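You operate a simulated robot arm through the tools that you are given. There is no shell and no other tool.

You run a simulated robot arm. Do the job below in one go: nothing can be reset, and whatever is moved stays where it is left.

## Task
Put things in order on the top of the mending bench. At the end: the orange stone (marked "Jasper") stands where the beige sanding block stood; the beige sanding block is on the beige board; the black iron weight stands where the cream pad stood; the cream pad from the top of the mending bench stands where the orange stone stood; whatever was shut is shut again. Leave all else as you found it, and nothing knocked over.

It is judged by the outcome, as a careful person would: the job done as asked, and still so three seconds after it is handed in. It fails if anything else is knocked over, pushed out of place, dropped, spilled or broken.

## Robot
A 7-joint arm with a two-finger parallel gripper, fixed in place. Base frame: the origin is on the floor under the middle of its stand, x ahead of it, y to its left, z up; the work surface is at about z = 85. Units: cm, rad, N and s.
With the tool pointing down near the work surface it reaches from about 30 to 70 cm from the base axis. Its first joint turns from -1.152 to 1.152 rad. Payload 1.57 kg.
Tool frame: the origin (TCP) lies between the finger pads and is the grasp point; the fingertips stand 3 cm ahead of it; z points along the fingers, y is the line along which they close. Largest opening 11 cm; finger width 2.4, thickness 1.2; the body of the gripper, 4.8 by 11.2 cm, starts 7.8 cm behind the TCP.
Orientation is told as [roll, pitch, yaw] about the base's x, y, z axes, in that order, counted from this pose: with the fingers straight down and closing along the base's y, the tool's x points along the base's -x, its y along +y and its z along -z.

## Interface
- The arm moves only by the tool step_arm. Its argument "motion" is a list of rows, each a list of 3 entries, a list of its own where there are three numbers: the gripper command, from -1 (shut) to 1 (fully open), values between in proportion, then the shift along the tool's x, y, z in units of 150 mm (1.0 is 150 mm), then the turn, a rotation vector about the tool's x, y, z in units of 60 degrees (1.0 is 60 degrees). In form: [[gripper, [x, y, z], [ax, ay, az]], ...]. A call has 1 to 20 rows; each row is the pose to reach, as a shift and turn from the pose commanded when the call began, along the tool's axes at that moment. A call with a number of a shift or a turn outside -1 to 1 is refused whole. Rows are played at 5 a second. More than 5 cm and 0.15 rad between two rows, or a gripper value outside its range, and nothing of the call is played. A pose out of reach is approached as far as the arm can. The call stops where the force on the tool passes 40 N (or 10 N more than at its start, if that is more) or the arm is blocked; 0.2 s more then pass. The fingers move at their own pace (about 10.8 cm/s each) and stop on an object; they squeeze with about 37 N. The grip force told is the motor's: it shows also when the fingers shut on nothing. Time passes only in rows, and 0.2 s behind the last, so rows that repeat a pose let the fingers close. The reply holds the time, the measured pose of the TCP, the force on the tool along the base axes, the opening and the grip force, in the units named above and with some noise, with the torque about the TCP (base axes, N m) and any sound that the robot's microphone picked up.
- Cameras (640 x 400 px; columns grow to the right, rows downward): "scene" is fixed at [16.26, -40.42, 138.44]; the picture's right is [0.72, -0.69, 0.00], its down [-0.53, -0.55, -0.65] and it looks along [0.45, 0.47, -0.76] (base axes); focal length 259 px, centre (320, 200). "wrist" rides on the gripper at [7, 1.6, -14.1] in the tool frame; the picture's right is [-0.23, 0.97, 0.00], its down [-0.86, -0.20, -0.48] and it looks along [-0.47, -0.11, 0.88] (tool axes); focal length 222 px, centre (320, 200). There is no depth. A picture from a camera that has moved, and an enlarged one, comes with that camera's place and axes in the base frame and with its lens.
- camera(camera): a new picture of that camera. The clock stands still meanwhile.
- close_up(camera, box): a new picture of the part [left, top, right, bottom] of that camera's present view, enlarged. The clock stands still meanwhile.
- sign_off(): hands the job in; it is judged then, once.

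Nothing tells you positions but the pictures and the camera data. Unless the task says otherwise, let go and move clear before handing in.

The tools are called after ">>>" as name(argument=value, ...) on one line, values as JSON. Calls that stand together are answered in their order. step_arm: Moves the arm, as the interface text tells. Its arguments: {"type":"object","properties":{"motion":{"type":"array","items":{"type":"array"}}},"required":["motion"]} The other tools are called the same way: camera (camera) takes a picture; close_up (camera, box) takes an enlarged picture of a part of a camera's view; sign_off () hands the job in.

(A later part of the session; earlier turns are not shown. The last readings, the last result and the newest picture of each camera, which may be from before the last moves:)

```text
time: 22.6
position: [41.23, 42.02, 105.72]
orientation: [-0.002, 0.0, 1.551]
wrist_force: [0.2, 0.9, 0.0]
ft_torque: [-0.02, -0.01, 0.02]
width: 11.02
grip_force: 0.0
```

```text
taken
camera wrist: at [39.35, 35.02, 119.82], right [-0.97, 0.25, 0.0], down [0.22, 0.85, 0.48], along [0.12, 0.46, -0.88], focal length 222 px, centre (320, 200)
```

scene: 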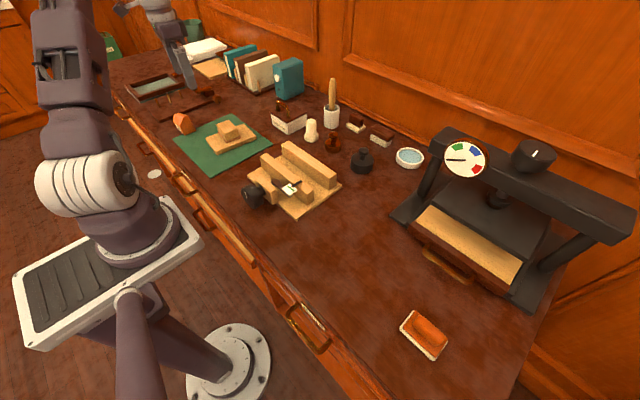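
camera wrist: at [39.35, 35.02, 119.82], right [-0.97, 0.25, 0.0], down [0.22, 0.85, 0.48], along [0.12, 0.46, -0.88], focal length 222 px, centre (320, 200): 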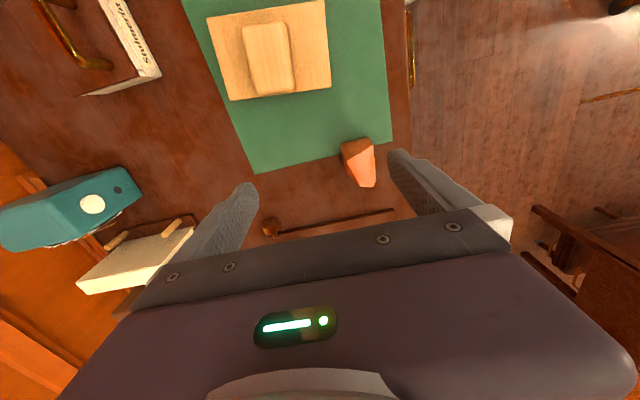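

The yaw is set. I'll move above the stone and descend partway to check alignment.

>>> step_arm(motion=[[1, [-0.16, 0.16, 0], [0, 0, 0]], [1, [-0.327, 0.327, 0], [0, 0, 0]], [1, [-0.327, 0.327, 0.22], [0, 0, 0]], [1, [-0.327, 0.327, 0.42], [0, 0, 0]], [1, [-0.327, 0.327, 0.42], [0, 0, 0]]])

>>> camera(camera="wrist")

>>> close_up(camera="wrist", box=[260, 100, 380, 190])

>>> close_up(camera="scene", box=[150, 80, 220, 140])

```text
time: 23.8
position: [36.27, 47.04, 99.56]
orientation: [-0.001, -0.001, 1.55]
wrist_force: [-1.2, 0.3, 1.0]
ft_torque: [0.01, -0.04, 0.02]
width: 11.01
grip_force: 0.0
```

```text
taken
camera wrist: at [34.51, 40.08, 113.54], right [-0.97, 0.25, 0.0], down [0.22, 0.85, 0.48], along [0.12, 0.46, -0.88], focal length 222 px, centre (320, 200)
```

wrist: 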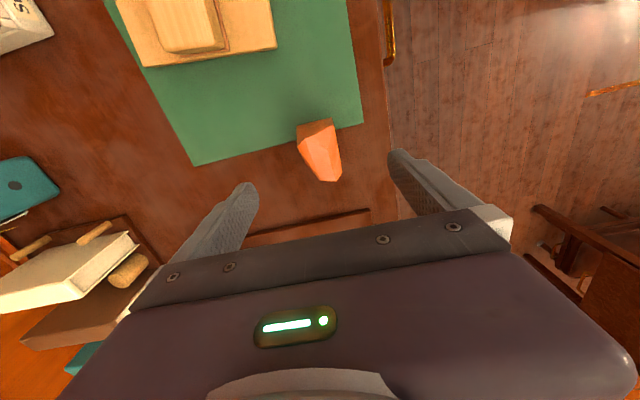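

```text
4.44 times, centred on (320, 145) of wrist
camera zoom: at [34.51, 40.08, 113.54], right [-0.97, 0.25, 0.0], down [0.22, 0.85, 0.48], along [0.12, 0.46, -0.88], focal length 987 px, centre (320, 444)
```

zoom: 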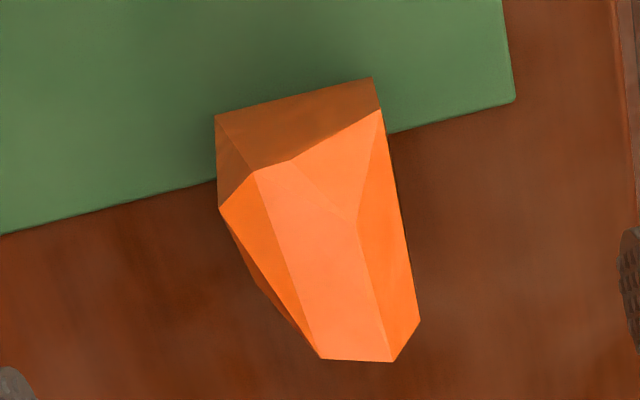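

```text
6.67 times, centred on (185, 110) of scene
camera zoom: at [16.26, -40.42, 138.44], right [0.72, -0.69, 0.0], down [-0.53, -0.55, -0.65], along [0.45, 0.47, -0.76], focal length 1726 px, centre (1220, 800)
```

zoom: 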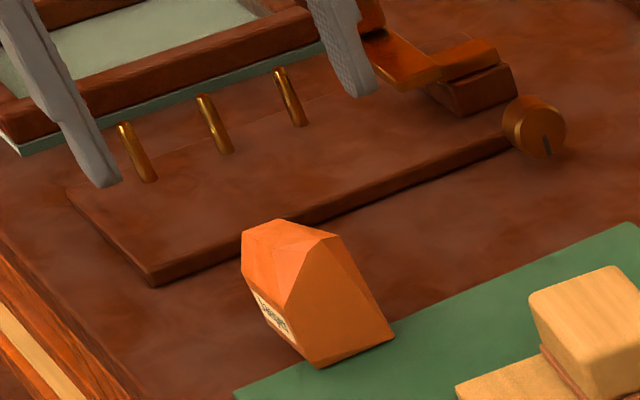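

The stone is centred at about (36.35, 47.4), with parallel faces at x≈34.2 and x≈38.5, so the fingers straddle it. I'll descend and grip it.

>>> step_arm(motion=[[1, [0, -0.005, 0.2], [0, 0, 0]], [1, [0, -0.005, 0.4], [0, 0, 0]], [1, [0, -0.005, 0.55], [0, 0, 0]], [1, [0, -0.005, 0.65], [0, 0, 0]], [1, [0, -0.005, 0.72], [0, 0, 0]], [1, [0, -0.005, 0.72], [0, 0, 0]]])

>>> camera(camera="wrist")

>>> close_up(camera="scene", box=[150, 80, 220, 140])

```text
time: 25.2
position: [36.49, 46.96, 88.72]
orientation: [-0.001, -0.001, 1.551]
wrist_force: [-0.3, -0.7, -0.3]
ft_torque: [0.04, 0.0, 0.0]
width: 10.98
grip_force: 0.0
```

```text
taken
camera wrist: at [34.62, 40.08, 102.7], right [-0.97, 0.25, 0.0], down [0.22, 0.85, 0.48], along [0.12, 0.46, -0.88], focal length 222 px, centre (320, 200)
```

wrist: 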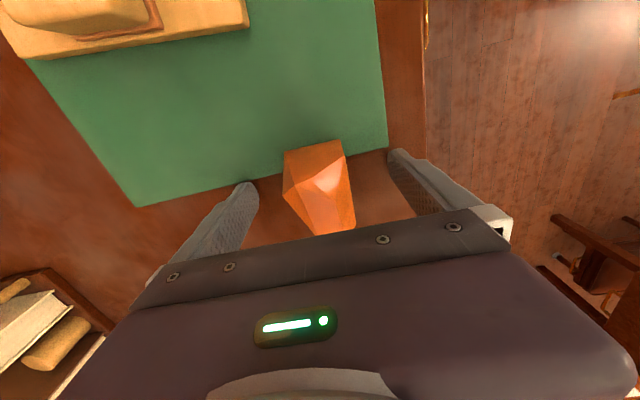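

```text
6.67 times, centred on (185, 110) of scene
camera zoom: at [16.26, -40.42, 138.44], right [0.72, -0.69, 0.0], down [-0.53, -0.55, -0.65], along [0.45, 0.47, -0.76], focal length 1726 px, centre (1220, 800)
```

zoom: 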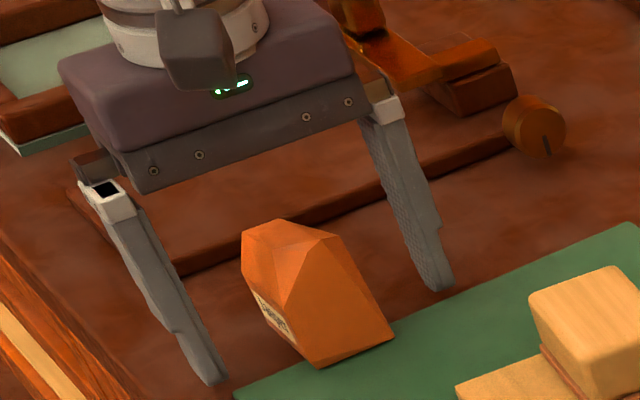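

The fingers straddle the stone correctly. Closing.

>>> step_arm(motion=[[-1, [0, 0, 0], [0, 0, 0]], [-1, [0, 0, 0], [0, 0, 0]], [-1, [0, 0, 0], [0, 0, 0]], [-1, [0, 0, 0], [0, 0, 0]], [-1, [0, 0, 0], [0, 0, 0]]])

>>> close_up(camera="scene", box=[150, 80, 220, 140])

>>> close_up(camera="wrist", box=[220, 100, 420, 250])

```text
time: 26.4
position: [36.51, 47.07, 88.64]
orientation: [0.001, 0.0, 1.551]
wrist_force: [-0.1, -1.0, 3.0]
ft_torque: [-0.1, -0.1, -0.05]
width: 4.29
grip_force: 37.1
```

```text
6.67 times, centred on (185, 110) of scene
camera zoom: at [16.26, -40.43, 138.43], right [0.72, -0.69, 0.0], down [-0.53, -0.55, -0.65], along [0.45, 0.47, -0.76], focal length 1726 px, centre (1220, 800)
```

zoom: 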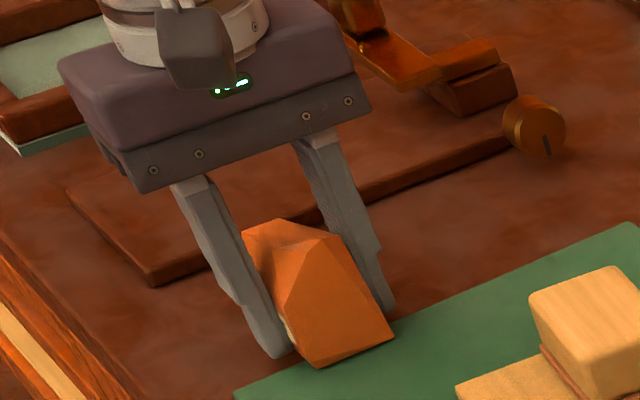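

```text
2.67 times, centred on (320, 175) of wrist
camera zoom: at [34.62, 40.08, 102.74], right [-0.97, 0.25, 0.0], down [0.22, 0.85, 0.48], along [0.12, 0.46, -0.88], focal length 592 px, centre (320, 267)
```

zoom: 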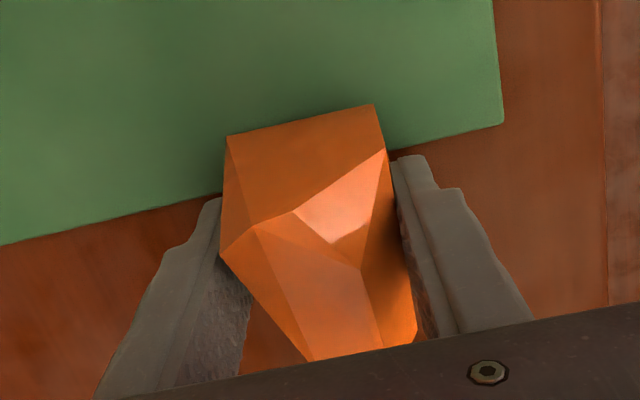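

It's gripped at 4.29 cm on the flat faces. I'll lift slowly and check that it doesn't rotate.

>>> step_arm(motion=[[-1, [0, 0, -0.03], [0, 0, 0]], [-1, [0, 0, -0.08], [0, 0, 0]], [-1, [0, 0, -0.16], [0, 0, 0]], [-1, [0, 0, -0.16], [0, 0, 0]]])

>>> close_up(camera="scene", box=[150, 80, 220, 140])

```text
time: 27.4
position: [36.4, 47.0, 90.97]
orientation: [0.0, 0.0, 1.548]
wrist_force: [-0.6, 0.0, -2.2]
ft_torque: [-0.02, -0.02, -0.01]
width: 4.3
grip_force: 37.5
```

```text
6.67 times, centred on (185, 110) of scene
camera zoom: at [16.27, -40.42, 138.44], right [0.72, -0.69, 0.0], down [-0.53, -0.55, -0.65], along [0.45, 0.47, -0.76], focal length 1726 px, centre (1220, 800)
```

zoom: 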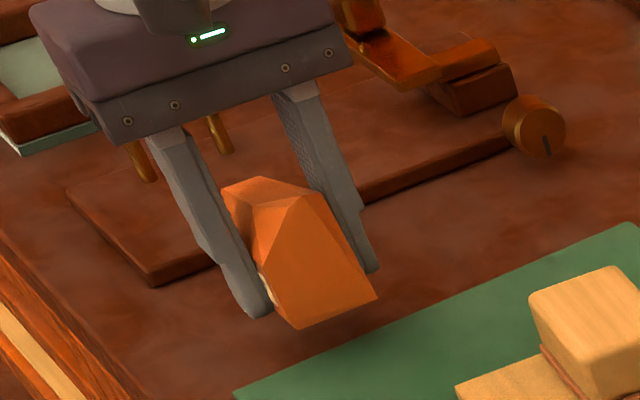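

It's held level. I'll lift to travel height and carry it across to the block's old spot, target about (48.5, -27.0).

>>> step_arm(motion=[[-1, [0, 0, -0.2], [0, 0, 0]], [-1, [0, 0, -0.45], [0, 0, 0]], [-1, [0, 0, -0.7], [0, 0, 0]], [-1, [0, 0, -0.88], [0, 0, 0]], [-1, [0, 0, -0.88], [0, 0, 0]]])

>>> step_arm(motion=[[-1, [0.2, -0.036, 0], [0, 0, 0]], [-1, [0.4, -0.073, 0], [0, 0, 0]], [-1, [0.6, -0.11, 0], [0, 0, 0]], [-1, [0.8, -0.146, 0], [0, 0, 0]], [-1, [0.988, -0.182, 0], [0, 0, 0]], [-1, [0.988, -0.182, 0], [0, 0, 0]]])

>>> step_arm(motion=[[-1, [0.2, -0.036, 0], [0, 0, 0]], [-1, [0.4, -0.073, 0], [0, 0, 0]], [-1, [0.6, -0.11, 0], [0, 0, 0]], [-1, [0.8, -0.146, 0], [0, 0, 0]], [-1, [0.988, -0.182, 0], [0, 0, 0]], [-1, [0.988, -0.182, 0], [0, 0, 0]]])

>>> step_arm(motion=[[-1, [0.2, -0.036, 0], [0, 0, 0]], [-1, [0.4, -0.073, 0], [0, 0, 0]], [-1, [0.6, -0.11, 0], [0, 0, 0]], [-1, [0.8, -0.146, 0], [0, 0, 0]], [-1, [0.988, -0.182, 0], [0, 0, 0]], [-1, [0.988, -0.182, 0], [0, 0, 0]]])

>>> camera(camera="scene")

```text
time: 28.6
position: [36.52, 47.04, 104.37]
orientation: [0.0, 0.001, 1.551]
wrist_force: [0.3, 0.4, -1.2]
ft_torque: [0.04, 0.0, 0.02]
width: 4.34
grip_force: 36.8
```

```text
time: 30.0
position: [38.78, 32.15, 104.26]
orientation: [0.0, -0.001, 1.552]
wrist_force: [0.6, -0.6, -2.2]
ft_torque: [0.01, -0.01, -0.01]
width: 4.29
grip_force: 37.0
```

```text
time: 31.4
position: [41.3, 17.09, 104.39]
orientation: [0.001, 0.0, 1.55]
wrist_force: [0.2, 0.2, -3.4]
ft_torque: [-0.01, -0.01, 0.0]
width: 4.29
grip_force: 36.7
```

```text
time: 32.8
position: [43.7, 2.33, 104.3]
orientation: [0.002, 0.0, 1.55]
wrist_force: [0.1, 0.2, -2.9]
ft_torque: [0.02, -0.01, 0.01]
width: 4.29
grip_force: 37.3
```

```text
taken
```

scene: 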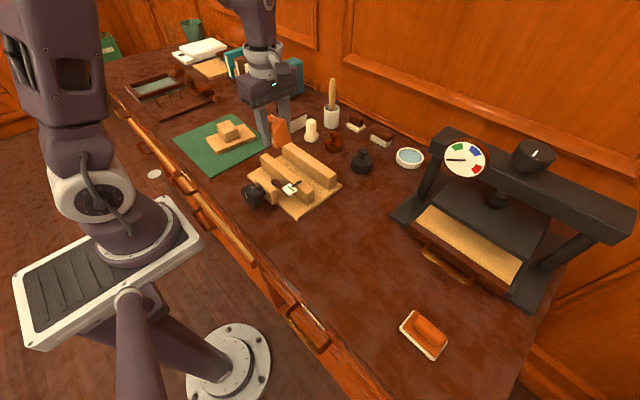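

All is clear so far. I'll continue the last two legs.

>>> step_arm(motion=[[-1, [0.2, -0.036, 0], [0, 0, 0]], [-1, [0.4, -0.073, 0], [0, 0, 0]], [-1, [0.6, -0.11, 0], [0, 0, 0]], [-1, [0.8, -0.146, 0], [0, 0, 0]], [-1, [0.986, -0.181, 0], [0, 0, 0]], [-1, [0.986, -0.181, 0], [0, 0, 0]]])

>>> step_arm(motion=[[-1, [0.2, -0.036, 0], [0, 0, 0]], [-1, [0.4, -0.073, 0], [0, 0, 0]], [-1, [0.6, -0.11, 0], [0, 0, 0]], [-1, [0.8, -0.146, 0], [0, 0, 0]], [-1, [0.986, -0.181, 0], [0, 0, 0]], [-1, [0.986, -0.181, 0], [0, 0, 0]]])

>>> camera(camera="scene")

>>> camera(camera="wrist")

```text
time: 34.2
position: [46.2, -12.64, 104.35]
orientation: [0.001, 0.001, 1.551]
wrist_force: [0.4, 0.2, -2.7]
ft_torque: [0.01, 0.0, 0.03]
width: 4.28
grip_force: 36.0
```

```text
time: 35.6
position: [48.64, -27.35, 104.24]
orientation: [0.001, 0.0, 1.55]
wrist_force: [0.0, -0.5, -2.2]
ft_torque: [0.02, -0.03, 0.0]
width: 4.27
grip_force: 37.9
```

```text
taken
```

scene: 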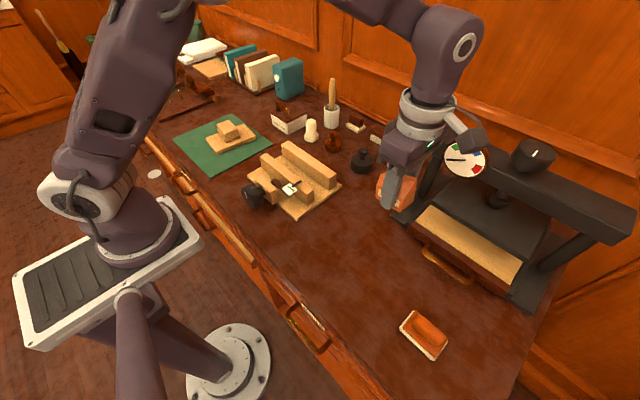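

```text
taken
camera wrist: at [46.76, -34.32, 118.34], right [-0.97, 0.25, 0.0], down [0.22, 0.85, 0.48], along [0.12, 0.46, -0.88], focal length 222 px, centre (320, 200)
```

wrist: 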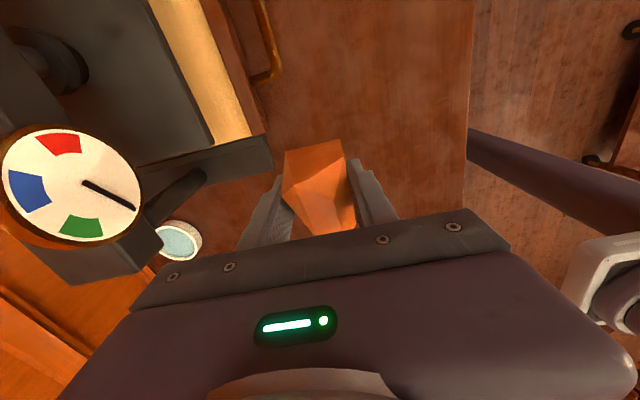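

The stone is above the block's old spot, with clearance to the press foot at x≈56. I'll descend to just above the bench.

>>> step_arm(motion=[[-1, [0, 0.005, 0.25], [0, 0, 0]], [-1, [0, 0.005, 0.5], [0, 0, 0]], [-1, [0, 0.005, 0.7], [0, 0, 0]], [-1, [0, 0.005, 0.85], [0, 0, 0]], [-1, [0, 0.005, 0.95], [0, 0, 0]], [-1, [0, 0.005, 1.0], [0, 0, 0]], [-1, [0, 0.005, 1.0], [0, 0, 0]]])

>>> close_up(camera="scene", box=[340, 190, 430, 270])

>>> camera(camera="wrist")

```text
time: 37.2
position: [48.47, -27.3, 89.14]
orientation: [0.0, -0.001, 1.55]
wrist_force: [-1.1, -0.5, -2.7]
ft_torque: [0.0, -0.01, 0.01]
width: 4.31
grip_force: 37.3
```

```text
5.00 times, centred on (385, 230) of scene
camera zoom: at [16.27, -40.43, 138.43], right [0.72, -0.69, 0.0], down [-0.53, -0.55, -0.65], along [0.45, 0.47, -0.76], focal length 1294 px, centre (-5, 50)
```

zoom: 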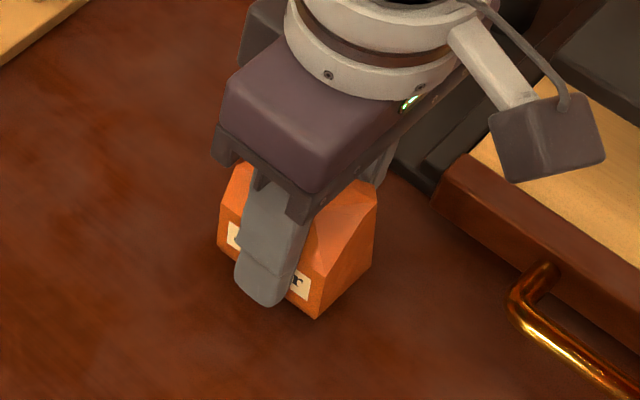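

```text
taken
camera wrist: at [46.66, -34.26, 103.29], right [-0.97, 0.25, 0.0], down [0.22, 0.85, 0.48], along [0.12, 0.46, -0.88], focal length 222 px, centre (320, 200)
```

wrist: 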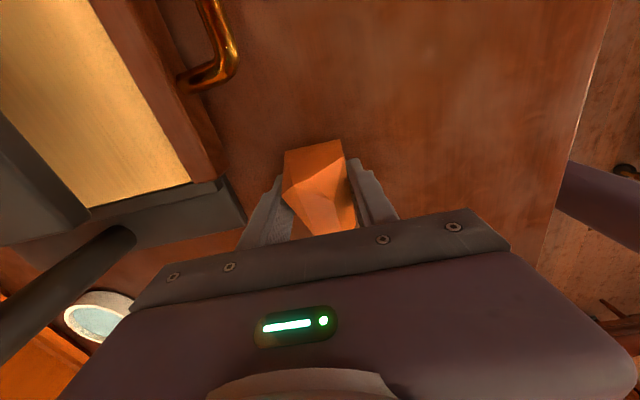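

It's about half a centimetre above the bench. I'll lower it gently until contact.

>>> step_arm(motion=[[-1, [0, 0, 0.01], [0, 0, 0]], [-1, [0, 0, 0.02], [0, 0, 0]], [-1, [0, 0, 0.02], [0, 0, 0]]])

>>> step_arm(motion=[[-1, [0, 0, 0.007], [0, 0, 0]], [-1, [0, 0, 0.007], [0, 0, 0]]])

>>> close_up(camera="scene", box=[365, 225, 405, 265])

```text
time: 38.0
position: [48.51, -27.21, 88.87]
orientation: [0.001, -0.001, 1.549]
wrist_force: [-0.1, 0.5, -2.8]
ft_torque: [0.02, 0.02, -0.01]
width: 4.28
grip_force: 37.5
```

```text
time: 38.6
position: [48.51, -27.15, 88.83]
orientation: [-0.001, 0.001, 1.551]
wrist_force: [0.7, 0.1, -2.0]
ft_torque: [0.01, -0.01, 0.01]
width: 4.32
grip_force: 37.1
```

```text
10.00 times, centred on (385, 245) of scene
camera zoom: at [16.27, -40.43, 138.43], right [0.72, -0.69, 0.0], down [-0.53, -0.55, -0.65], along [0.45, 0.47, -0.76], focal length 2588 px, centre (-330, -250)
```

zoom: 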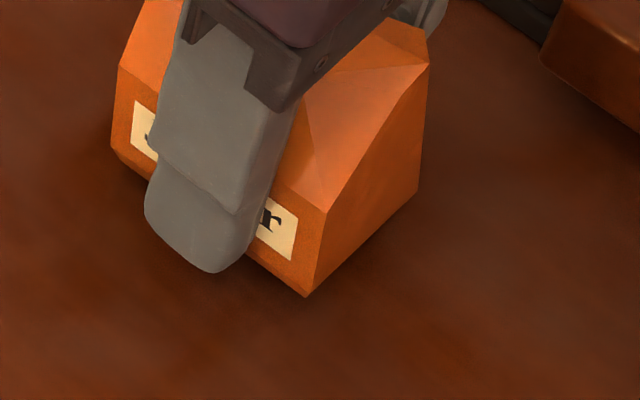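

>>> step_arm(motion=[[-1, [0, 0, 0.007], [0, 0, 0]], [-1, [0, 0, 0.007], [0, 0, 0]]])

>>> step_arm(motion=[[-1, [0, 0, 0.007], [0, 0, 0]], [-1, [0, 0, 0.007], [0, 0, 0]]])

```text
time: 39.2
position: [48.37, -27.31, 88.64]
orientation: [0.0, 0.0, 1.549]
wrist_force: [0.2, 0.0, -2.5]
ft_torque: [-0.03, 0.02, 0.0]
width: 4.28
grip_force: 36.2
```

```text
time: 39.8
position: [48.64, -27.31, 88.71]
orientation: [-0.003, 0.001, 1.55]
wrist_force: [-5.5, 2.1, 19.2]
ft_torque: [0.61, -0.29, 0.23]
width: 4.28
grip_force: 37.1
```

I have contact. I'll open modestly to release.

>>> step_arm(motion=[[-1, [0, 0, -0.003], [0, 0, 0]], [0.1, [0, 0, -0.003], [0, 0, 0]], [0.1, [0, 0, -0.003], [0, 0, 0]], [0.1, [0, 0, -0.003], [0, 0, 0]]])

>>> close_up(camera="scene", box=[340, 190, 430, 270])

>>> close_up(camera="wrist", box=[220, 100, 420, 250])

```text
time: 40.8
position: [48.4, -27.2, 88.71]
orientation: [0.001, -0.001, 1.55]
wrist_force: [0.3, 1.0, 0.4]
ft_torque: [0.0, 0.01, 0.03]
width: 6.01
grip_force: 0.1
```

```text
5.00 times, centred on (385, 230) of scene
camera zoom: at [16.26, -40.42, 138.44], right [0.72, -0.69, 0.0], down [-0.53, -0.55, -0.65], along [0.45, 0.47, -0.76], focal length 1294 px, centre (-5, 50)
```

zoom: 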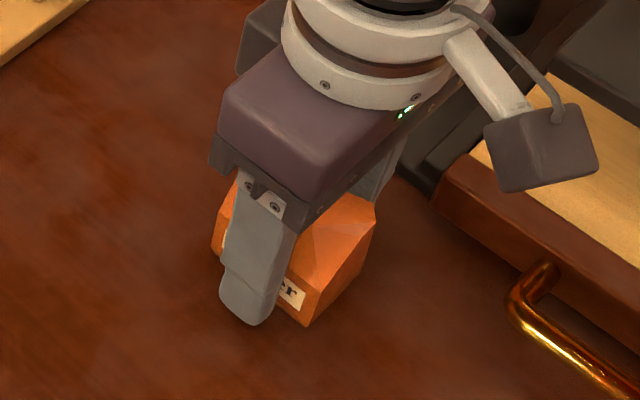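

```text
2.67 times, centred on (320, 175) of wrist
camera zoom: at [46.64, -34.26, 102.74], right [-0.97, 0.25, 0.0], down [0.22, 0.85, 0.48], along [0.12, 0.46, -0.88], focal length 592 px, centre (320, 267)
```

zoom: 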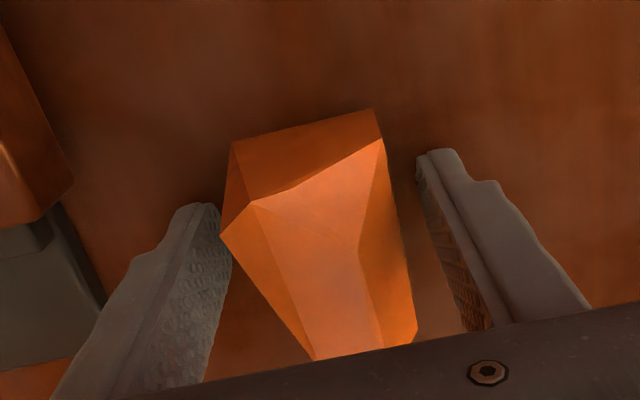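

The stone stands upright. I'll open a little more for clearance, then rise straight up.

>>> step_arm(motion=[[0.45, [0, 0, 0], [0, 0, 0]], [0.45, [0, 0, 0], [0, 0, 0]], [0.45, [0, 0, -0.1], [0, 0, 0]], [0.45, [0, 0, -0.3], [0, 0, 0]], [0.45, [0, 0, -0.6], [0, 0, 0]], [0.45, [0, 0, -0.9], [0, 0, 0]], [0.45, [0, 0, -1.0], [0, 0, 0]], [0.45, [0, 0, -1.0], [0, 0, 0]]])

>>> camera(camera="wrist")

>>> close_up(camera="scene", box=[340, 190, 430, 270])

```text
time: 42.6
position: [48.46, -27.18, 103.75]
orientation: [0.0, 0.001, 1.549]
wrist_force: [-0.7, 0.1, -0.3]
ft_torque: [-0.02, -0.01, -0.01]
width: 7.98
grip_force: 0.0
```

```text
taken
camera wrist: at [46.64, -34.18, 117.82], right [-0.97, 0.25, 0.0], down [0.22, 0.85, 0.48], along [0.12, 0.46, -0.88], focal length 222 px, centre (320, 200)
```

wrist: 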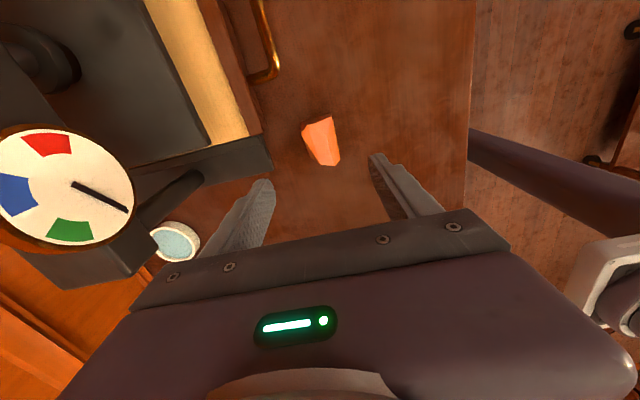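

```text
5.00 times, centred on (385, 230) of scene
camera zoom: at [16.26, -40.42, 138.44], right [0.72, -0.69, 0.0], down [-0.53, -0.55, -0.65], along [0.45, 0.47, -0.76], focal length 1294 px, centre (-5, 50)
```

zoom: 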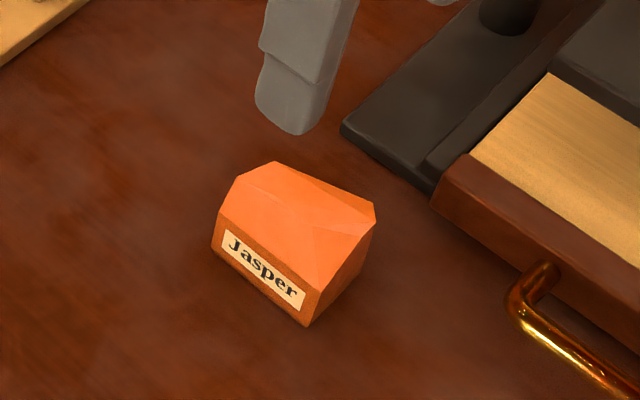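

"Jasper" stands upright where the block was. Next is the cream pad near (38.5, -45). I'll keep the 90° yaw to grip across its handle and approach in two legs.

>>> step_arm(motion=[[0.45, [0.2, 0.1, 0], [0, 0, 0]], [0.45, [0.4, 0.2, 0], [0, 0, 0]], [0.45, [0.607, 0.321, 0], [0, 0, 0]], [0.45, [0.607, 0.321, 0], [0, 0, 0]]])

>>> camera(camera="wrist")

>>> camera(camera="scene")

```text
time: 43.6
position: [43.64, -36.28, 103.68]
orientation: [-0.001, -0.001, 1.55]
wrist_force: [-0.5, 0.7, -0.2]
ft_torque: [0.0, 0.01, -0.01]
width: 7.99
grip_force: 0.2
```

```text
taken
camera wrist: at [41.74, -43.21, 117.77], right [-0.97, 0.25, 0.0], down [0.22, 0.85, 0.48], along [0.12, 0.46, -0.88], focal length 222 px, centre (320, 200)
```

wrist: 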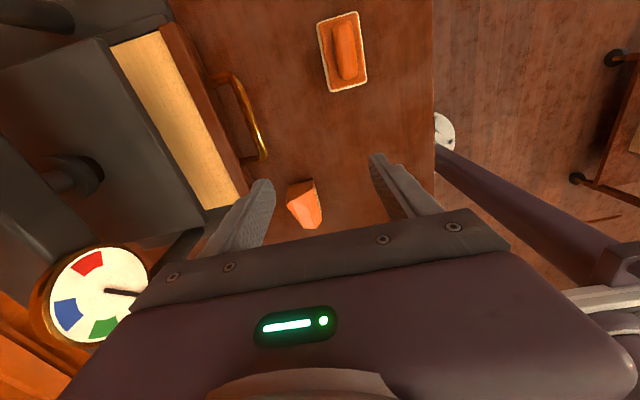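

```text
taken
```

scene: 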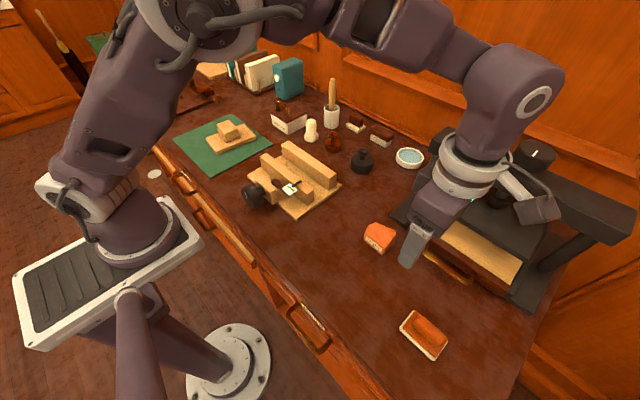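

The pad and handle are visible, with the handle lengthwise along y. I'll continue over it.

>>> step_arm(motion=[[0.45, [0.2, 0.1, 0], [0, 0, 0]], [0.45, [0.4, 0.2, 0], [0, 0, 0]], [0.45, [0.594, 0.328, 0], [0, 0, 0]], [0.45, [0.594, 0.328, 0.2], [0, 0, 0]], [0.45, [0.594, 0.328, 0.2], [0, 0, 0]]])

>>> camera(camera="wrist")

>>> close_up(camera="wrist", box=[260, 90, 380, 190])

```text
time: 44.8
position: [38.38, -45.15, 100.66]
orientation: [0.0, 0.001, 1.551]
wrist_force: [-0.4, -0.4, 0.1]
ft_torque: [-0.01, -0.01, -0.02]
width: 7.97
grip_force: 0.0
```

```text
taken
camera wrist: at [36.55, -52.08, 114.73], right [-0.97, 0.25, 0.0], down [0.22, 0.85, 0.48], along [0.12, 0.46, -0.88], focal length 222 px, centre (320, 200)
```

wrist: 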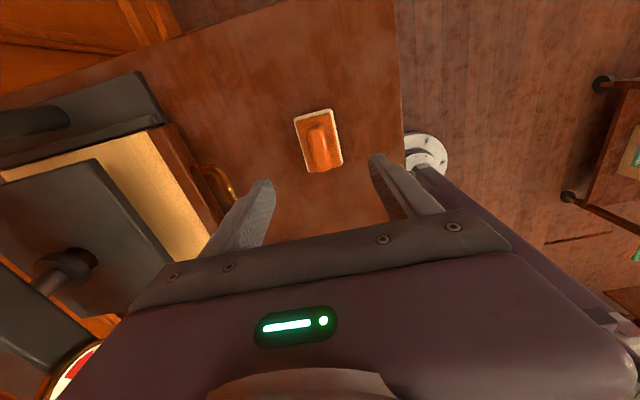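

```text
4.00 times, centred on (320, 140) of wrist
camera zoom: at [36.55, -52.08, 114.73], right [-0.97, 0.25, 0.0], down [0.22, 0.85, 0.48], along [0.12, 0.46, -0.88], focal length 888 px, centre (320, 440)
```

zoom: 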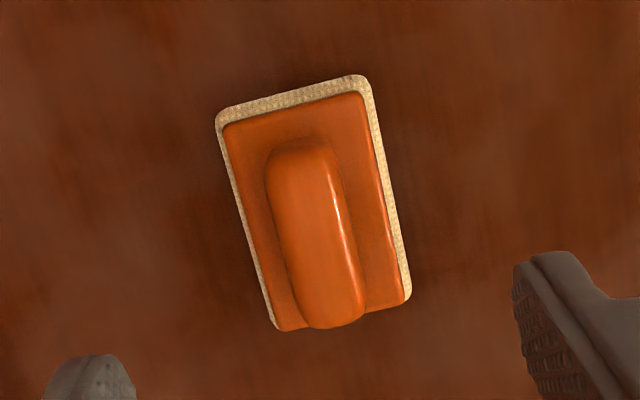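

The pad is at about (38.5, -45.1), square to the gripper, with a handle about 2.2 cm wide. I'll descend so the fingertips clear the backing plate, then check.

>>> step_arm(motion=[[0.45, [0, -0.007, 0.2], [0, 0, 0]], [0.45, [0, -0.007, 0.4], [0, 0, 0]], [0.45, [0, -0.007, 0.55], [0, 0, 0]], [0.45, [0, -0.007, 0.65], [0, 0, 0]], [0.45, [0, -0.007, 0.72], [0, 0, 0]], [0.45, [0, -0.007, 0.72], [0, 0, 0]]])

>>> camera(camera="wrist")

>>> close_up(camera="scene", box=[380, 290, 470, 370])

```text
time: 46.2
position: [38.43, -45.06, 89.85]
orientation: [0.001, 0.0, 1.549]
wrist_force: [-0.4, -0.3, 0.6]
ft_torque: [0.01, -0.01, 0.0]
width: 7.99
grip_force: 0.1
```

```text
taken
camera wrist: at [36.63, -52.06, 103.95], right [-0.97, 0.25, 0.0], down [0.22, 0.85, 0.48], along [0.12, 0.46, -0.88], focal length 222 px, centre (320, 200)
```

wrist: 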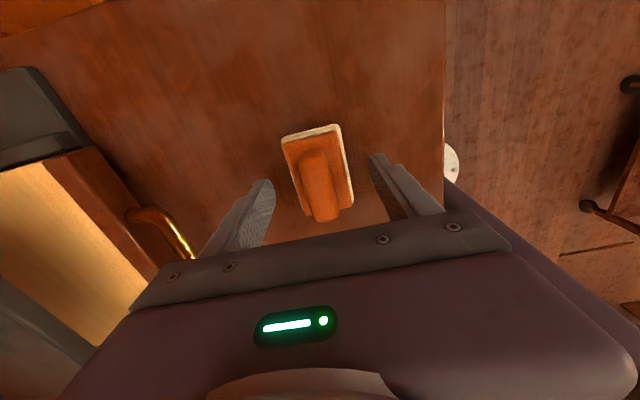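

```text
5.00 times, centred on (425, 330) of scene
camera zoom: at [16.26, -40.42, 138.44], right [0.72, -0.69, 0.0], down [-0.53, -0.55, -0.65], along [0.45, 0.47, -0.76], focal length 1294 px, centre (-205, -450)
```

zoom: 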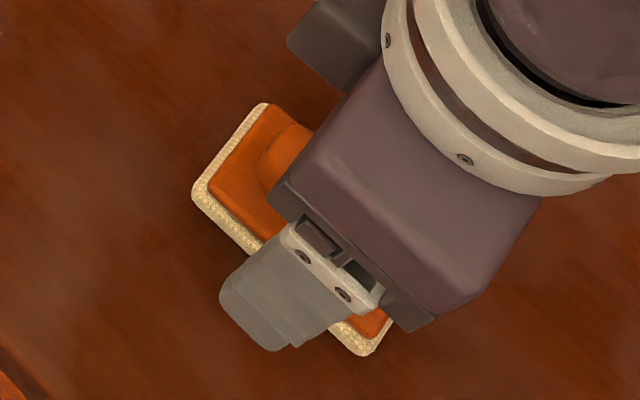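

Clear all around. Closing on the handle.

>>> step_arm(motion=[[-1, [0, 0, 0], [0, 0, 0]], [-1, [0, 0, 0], [0, 0, 0]], [-1, [0, 0, 0], [0, 0, 0]], [-1, [0, 0, 0], [0, 0, 0]], [-1, [0, 0, 0], [0, 0, 0]]])

>>> close_up(camera="wrist", box=[220, 100, 420, 250])

```text
time: 47.4
position: [38.59, -45.19, 89.88]
orientation: [0.001, 0.0, 1.551]
wrist_force: [0.4, 0.0, 0.6]
ft_torque: [0.02, -0.02, -0.03]
width: 4.29
grip_force: 36.8
```

```text
2.67 times, centred on (320, 175) of wrist
camera zoom: at [36.63, -52.06, 103.97], right [-0.97, 0.25, 0.0], down [0.22, 0.85, 0.48], along [0.12, 0.46, -0.88], focal length 592 px, centre (320, 267)
```

zoom: 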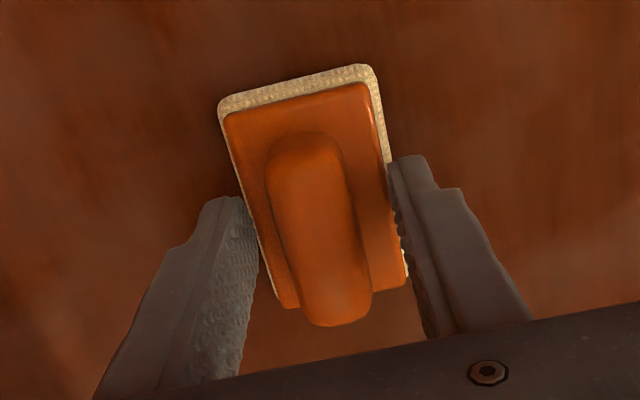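

The fingers stopped at 4.29 cm, on the edges of the backing plate rather than the handle. I'll open, rise about 0.7 cm to clear the plate and grip the handle itself.

>>> step_arm(motion=[[0.2, [0, 0, 0], [0, 0, 0]], [0.2, [0, 0, 0], [0, 0, 0]], [0.2, [0, 0, -0.025], [0, 0, 0]], [0.2, [0, 0, -0.05], [0, 0, 0]], [0.2, [0, 0, -0.05], [0, 0, 0]], [-1, [0, 0, -0.05], [0, 0, 0]], [-1, [0, 0, -0.05], [0, 0, 0]], [-1, [0, 0, -0.05], [0, 0, 0]], [-1, [0, 0, -0.05], [0, 0, 0]]])

>>> close_up(camera="wrist", box=[220, 100, 420, 250])

>>> close_up(camera="scene", box=[380, 290, 470, 370])

```text
time: 49.4
position: [38.46, -45.32, 90.63]
orientation: [0.002, 0.0, 1.549]
wrist_force: [-0.6, -0.5, 0.5]
ft_torque: [0.01, 0.01, 0.06]
width: 2.11
grip_force: 34.0
```

```text
2.67 times, centred on (320, 175) of wrist
camera zoom: at [36.64, -52.1, 104.74], right [-0.97, 0.25, 0.0], down [0.22, 0.85, 0.48], along [0.12, 0.46, -0.88], focal length 592 px, centre (320, 267)
```

zoom: 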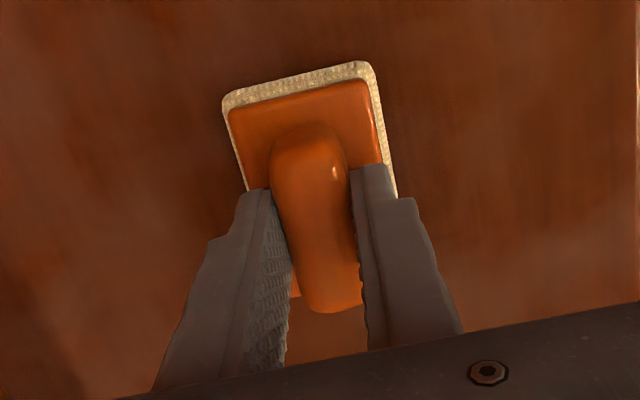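

```text
5.00 times, centred on (425, 330) of scene
camera zoom: at [16.26, -40.42, 138.44], right [0.72, -0.69, 0.0], down [-0.53, -0.55, -0.65], along [0.45, 0.47, -0.76], focal length 1294 px, centre (-205, -450)
```

zoom: 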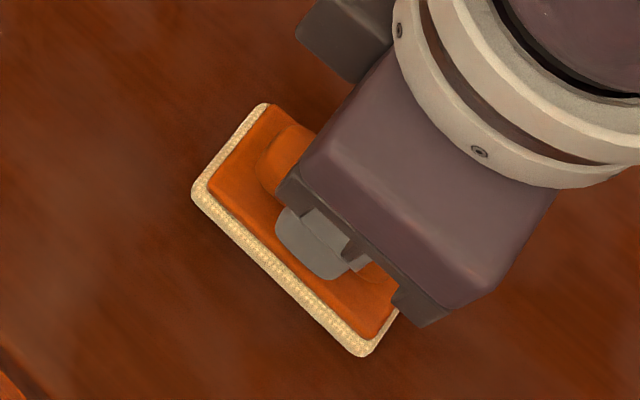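

The handle is gripped at 2.1 cm. Lifting.

>>> step_arm(motion=[[-1, [0, 0, -0.05], [0, 0, 0]], [-1, [0, 0, -0.15], [0, 0, 0]], [-1, [0, 0, -0.35], [0, 0, 0]], [-1, [0, 0, -0.6], [0, 0, 0]], [-1, [0, 0, -0.9], [0, 0, 0]], [-1, [0, 0, -0.9], [0, 0, 0]]])

>>> camera(camera="scene")

>>> camera(camera="wrist")

```text
time: 50.8
position: [38.38, -45.11, 104.15]
orientation: [0.0, -0.001, 1.549]
wrist_force: [-0.4, 0.1, -0.7]
ft_torque: [0.02, 0.0, -0.02]
width: 2.09
grip_force: 34.3
```

```text
taken
```

scene: 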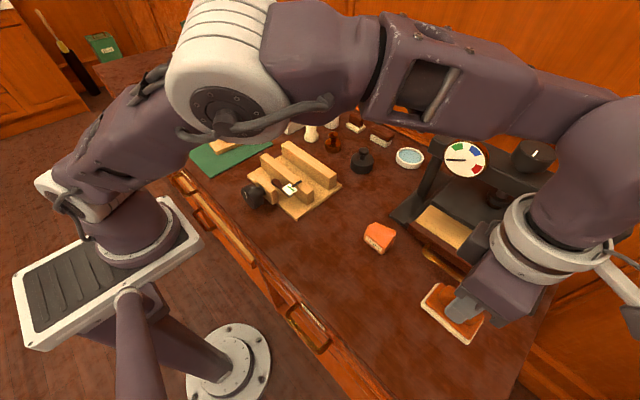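

```text
taken
camera wrist: at [36.61, -52.15, 118.24], right [-0.97, 0.25, 0.0], down [0.22, 0.85, 0.48], along [0.12, 0.46, -0.88], focal length 222 px, centre (320, 200)
```

wrist: 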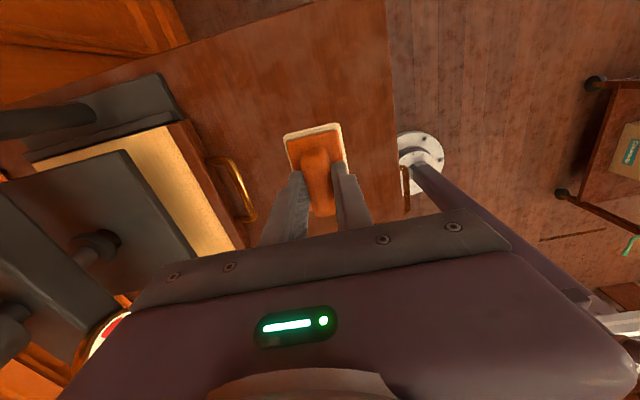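

The pad is held level. I'll carry it high across the bench to the stone's old place at (36.4, 47.4), in several legs.

>>> step_arm(motion=[[-1, [-0.2, -0.016, 0], [0, 0, 0]], [-1, [-0.4, -0.032, 0], [0, 0, 0]], [-1, [-0.6, -0.048, 0], [0, 0, 0]], [-1, [-0.8, -0.064, 0], [0, 0, 0]], [-1, [-0.989, -0.079, 0], [0, 0, 0]], [-1, [-0.989, -0.079, 0], [0, 0, 0]]])

>>> step_arm(motion=[[-1, [-0.2, -0.016, 0], [0, 0, 0]], [-1, [-0.4, -0.032, 0], [0, 0, 0]], [-1, [-0.6, -0.048, 0], [0, 0, 0]], [-1, [-0.8, -0.064, 0], [0, 0, 0]], [-1, [-0.989, -0.079, 0], [0, 0, 0]], [-1, [-0.989, -0.079, 0], [0, 0, 0]]])

>>> step_arm(motion=[[-1, [-0.2, -0.016, 0], [0, 0, 0]], [-1, [-0.4, -0.032, 0], [0, 0, 0]], [-1, [-0.6, -0.048, 0], [0, 0, 0]], [-1, [-0.8, -0.064, 0], [0, 0, 0]], [-1, [-0.989, -0.079, 0], [0, 0, 0]], [-1, [-0.989, -0.079, 0], [0, 0, 0]]])

>>> step_arm(motion=[[-1, [-0.2, 0.032, 0], [0, 0, 0]], [-1, [-0.4, 0.064, 0], [0, 0, 0]], [-1, [-0.6, 0.097, 0], [0, 0, 0]], [-1, [-0.8, 0.129, 0], [0, 0, 0]], [-1, [-0.984, 0.161, 0], [0, 0, 0]], [-1, [-0.984, 0.161, 0], [0, 0, 0]]])

>>> camera(camera="scene")

```text
time: 52.2
position: [39.91, -30.31, 104.16]
orientation: [-0.001, 0.0, 1.55]
wrist_force: [0.1, -0.7, -0.8]
ft_torque: [0.02, -0.04, 0.01]
width: 2.08
grip_force: 34.6
```

```text
time: 53.6
position: [41.56, -15.49, 104.19]
orientation: [-0.001, -0.001, 1.55]
wrist_force: [-0.5, 0.0, -0.1]
ft_torque: [-0.02, 0.0, -0.01]
width: 2.1
grip_force: 33.8
```

```text
time: 55.0
position: [42.94, -0.65, 104.09]
orientation: [-0.001, 0.0, 1.549]
wrist_force: [0.7, 0.2, -1.3]
ft_torque: [0.03, 0.01, -0.01]
width: 2.09
grip_force: 34.7
```

```text
time: 56.4
position: [40.79, 14.07, 104.09]
orientation: [0.0, 0.0, 1.551]
wrist_force: [-0.4, 0.1, -1.0]
ft_torque: [-0.04, -0.01, 0.01]
width: 2.07
grip_force: 34.4
```

```text
taken
```

scene: 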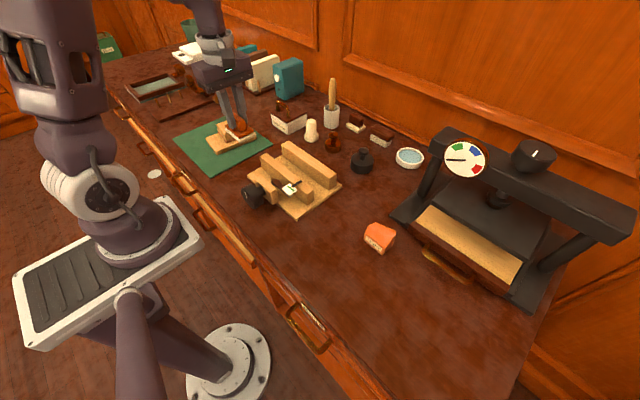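

All clear. I'll continue the last legs to the stone's old spot.

>>> step_arm(motion=[[-1, [-0.2, 0.032, 0], [0, 0, 0]], [-1, [-0.4, 0.064, 0], [0, 0, 0]], [-1, [-0.6, 0.097, 0], [0, 0, 0]], [-1, [-0.8, 0.129, 0], [0, 0, 0]], [-1, [-0.984, 0.161, 0], [0, 0, 0]], [-1, [-0.984, 0.161, 0], [0, 0, 0]]])

>>> step_arm(motion=[[-1, [-0.2, 0.032, 0], [0, 0, 0]], [-1, [-0.4, 0.064, 0], [0, 0, 0]], [-1, [-0.6, 0.097, 0], [0, 0, 0]], [-1, [-0.8, 0.129, 0], [0, 0, 0]], [-1, [-0.984, 0.161, 0], [0, 0, 0]], [-1, [-0.984, 0.161, 0], [0, 0, 0]]])

```text
time: 57.8
position: [38.66, 28.99, 104.09]
orientation: [-0.001, 0.001, 1.55]
wrist_force: [-0.5, -1.0, -0.8]
ft_torque: [0.0, -0.01, 0.02]
width: 2.1
grip_force: 33.7
```

```text
time: 59.2
position: [36.58, 43.81, 104.13]
orientation: [0.0, 0.001, 1.549]
wrist_force: [-0.1, 0.8, -0.3]
ft_torque: [-0.02, -0.01, 0.0]
width: 2.09
grip_force: 33.9
```

Now I'll shift to the exact spot and descend to just above the surface.

>>> step_arm(motion=[[-1, [-0.12, 0.007, 0], [0, 0, 0]], [-1, [-0.235, 0.0135, 0], [0, 0, 0]], [-1, [-0.235, 0.0135, 0.25], [0, 0, 0]], [-1, [-0.235, 0.0135, 0.5], [0, 0, 0]], [-1, [-0.235, 0.0135, 0.7], [0, 0, 0]], [-1, [-0.235, 0.0135, 0.8], [0, 0, 0]], [-1, [-0.235, 0.0135, 0.8], [0, 0, 0]]])

>>> camera(camera="wrist")

>>> close_up(camera="scene", box=[150, 80, 220, 140])

```text
time: 60.8
position: [36.56, 47.19, 92.07]
orientation: [-0.002, 0.001, 1.549]
wrist_force: [-0.3, 0.8, -0.8]
ft_torque: [-0.01, 0.01, -0.02]
width: 2.13
grip_force: 34.5
```

```text
taken
camera wrist: at [34.72, 40.28, 106.18], right [-0.97, 0.25, 0.0], down [0.22, 0.85, 0.48], along [0.12, 0.46, -0.88], focal length 222 px, centre (320, 200)
```

wrist: 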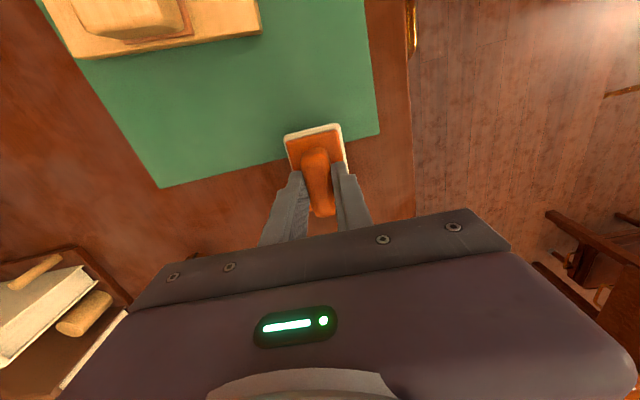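

```text
6.67 times, centred on (185, 110) of scene
camera zoom: at [16.26, -40.42, 138.44], right [0.72, -0.69, 0.0], down [-0.53, -0.55, -0.65], along [0.45, 0.47, -0.76], focal length 1726 px, centre (1220, 800)
```

zoom: 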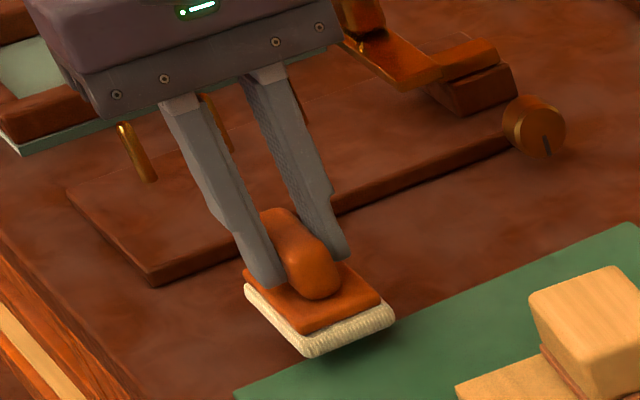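

The pad lines up with the old stone location. I'll lower it in small steps until contact.

>>> step_arm(motion=[[-1, [0, 0, 0.03], [0, 0, 0]], [-1, [0, 0, 0.06], [0, 0, 0]], [-1, [0, 0, 0.06], [0, 0, 0]]])

>>> step_arm(motion=[[-1, [0, 0, 0.01], [0, 0, 0]], [-1, [0, 0, 0.01], [0, 0, 0]]])

>>> step_arm(motion=[[-1, [0, 0, 0.008], [0, 0, 0]], [-1, [0, 0, 0.008], [0, 0, 0]]])

```text
time: 61.6
position: [36.38, 47.22, 91.16]
orientation: [0.001, 0.001, 1.55]
wrist_force: [0.1, -0.8, -1.4]
ft_torque: [-0.03, -0.02, 0.01]
width: 2.13
grip_force: 33.8
```

```text
time: 62.2
position: [36.37, 47.27, 90.98]
orientation: [0.0, 0.001, 1.55]
wrist_force: [-1.0, -0.6, -0.2]
ft_torque: [-0.02, 0.02, -0.02]
width: 2.13
grip_force: 34.6
```

```text
time: 62.8
position: [36.55, 47.25, 91.04]
orientation: [-0.002, -0.001, 1.551]
wrist_force: [-1.2, -2.7, 13.2]
ft_torque: [-0.46, 0.08, 0.0]
width: 2.07
grip_force: 34.4
```

There's contact with the mat edge, which the stone overlapped as well. I'll release and rise.

>>> step_arm(motion=[[-0.4, [0, 0, 0], [0, 0, 0]], [-0.1, [0, 0, 0], [0, 0, 0]], [-0.1, [0, 0, 0], [0, 0, 0]], [-0.1, [0, 0, 0], [0, 0, 0]]])

>>> close_up(camera="scene", box=[150, 80, 220, 140])

>>> close_up(camera="wrist", box=[220, 100, 420, 250])

```text
time: 63.8
position: [36.49, 47.26, 91.06]
orientation: [0.001, 0.0, 1.55]
wrist_force: [0.3, 0.3, 0.0]
ft_torque: [-0.02, -0.01, 0.02]
width: 4.94
grip_force: 0.0
```

```text
6.67 times, centred on (185, 110) of scene
camera zoom: at [16.26, -40.42, 138.44], right [0.72, -0.69, 0.0], down [-0.53, -0.55, -0.65], along [0.45, 0.47, -0.76], focal length 1726 px, centre (1220, 800)
```

zoom: 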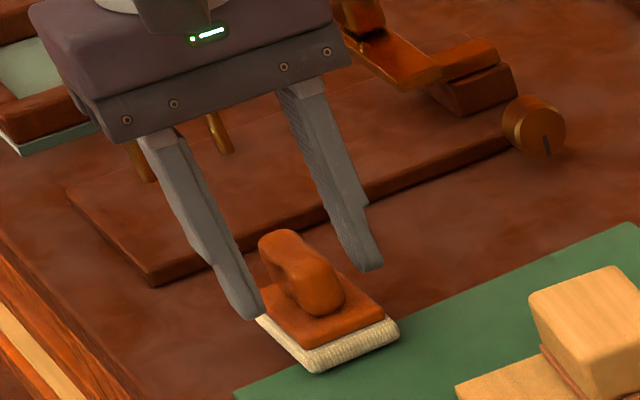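

```text
2.67 times, centred on (320, 175) of wrist
camera zoom: at [34.64, 40.3, 105.04], right [-0.97, 0.25, 0.0], down [0.22, 0.85, 0.48], along [0.12, 0.46, -0.88], focal length 592 px, centre (320, 267)
```

zoom: 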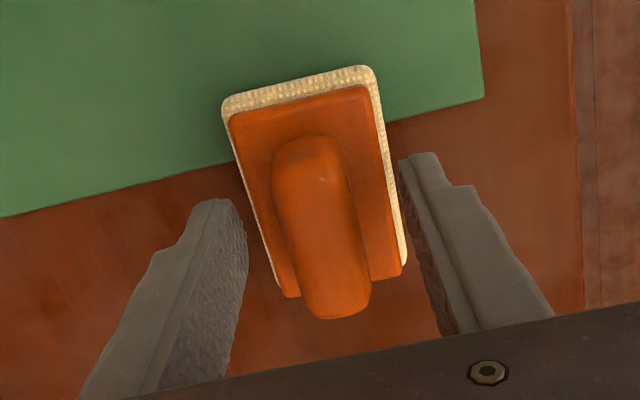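

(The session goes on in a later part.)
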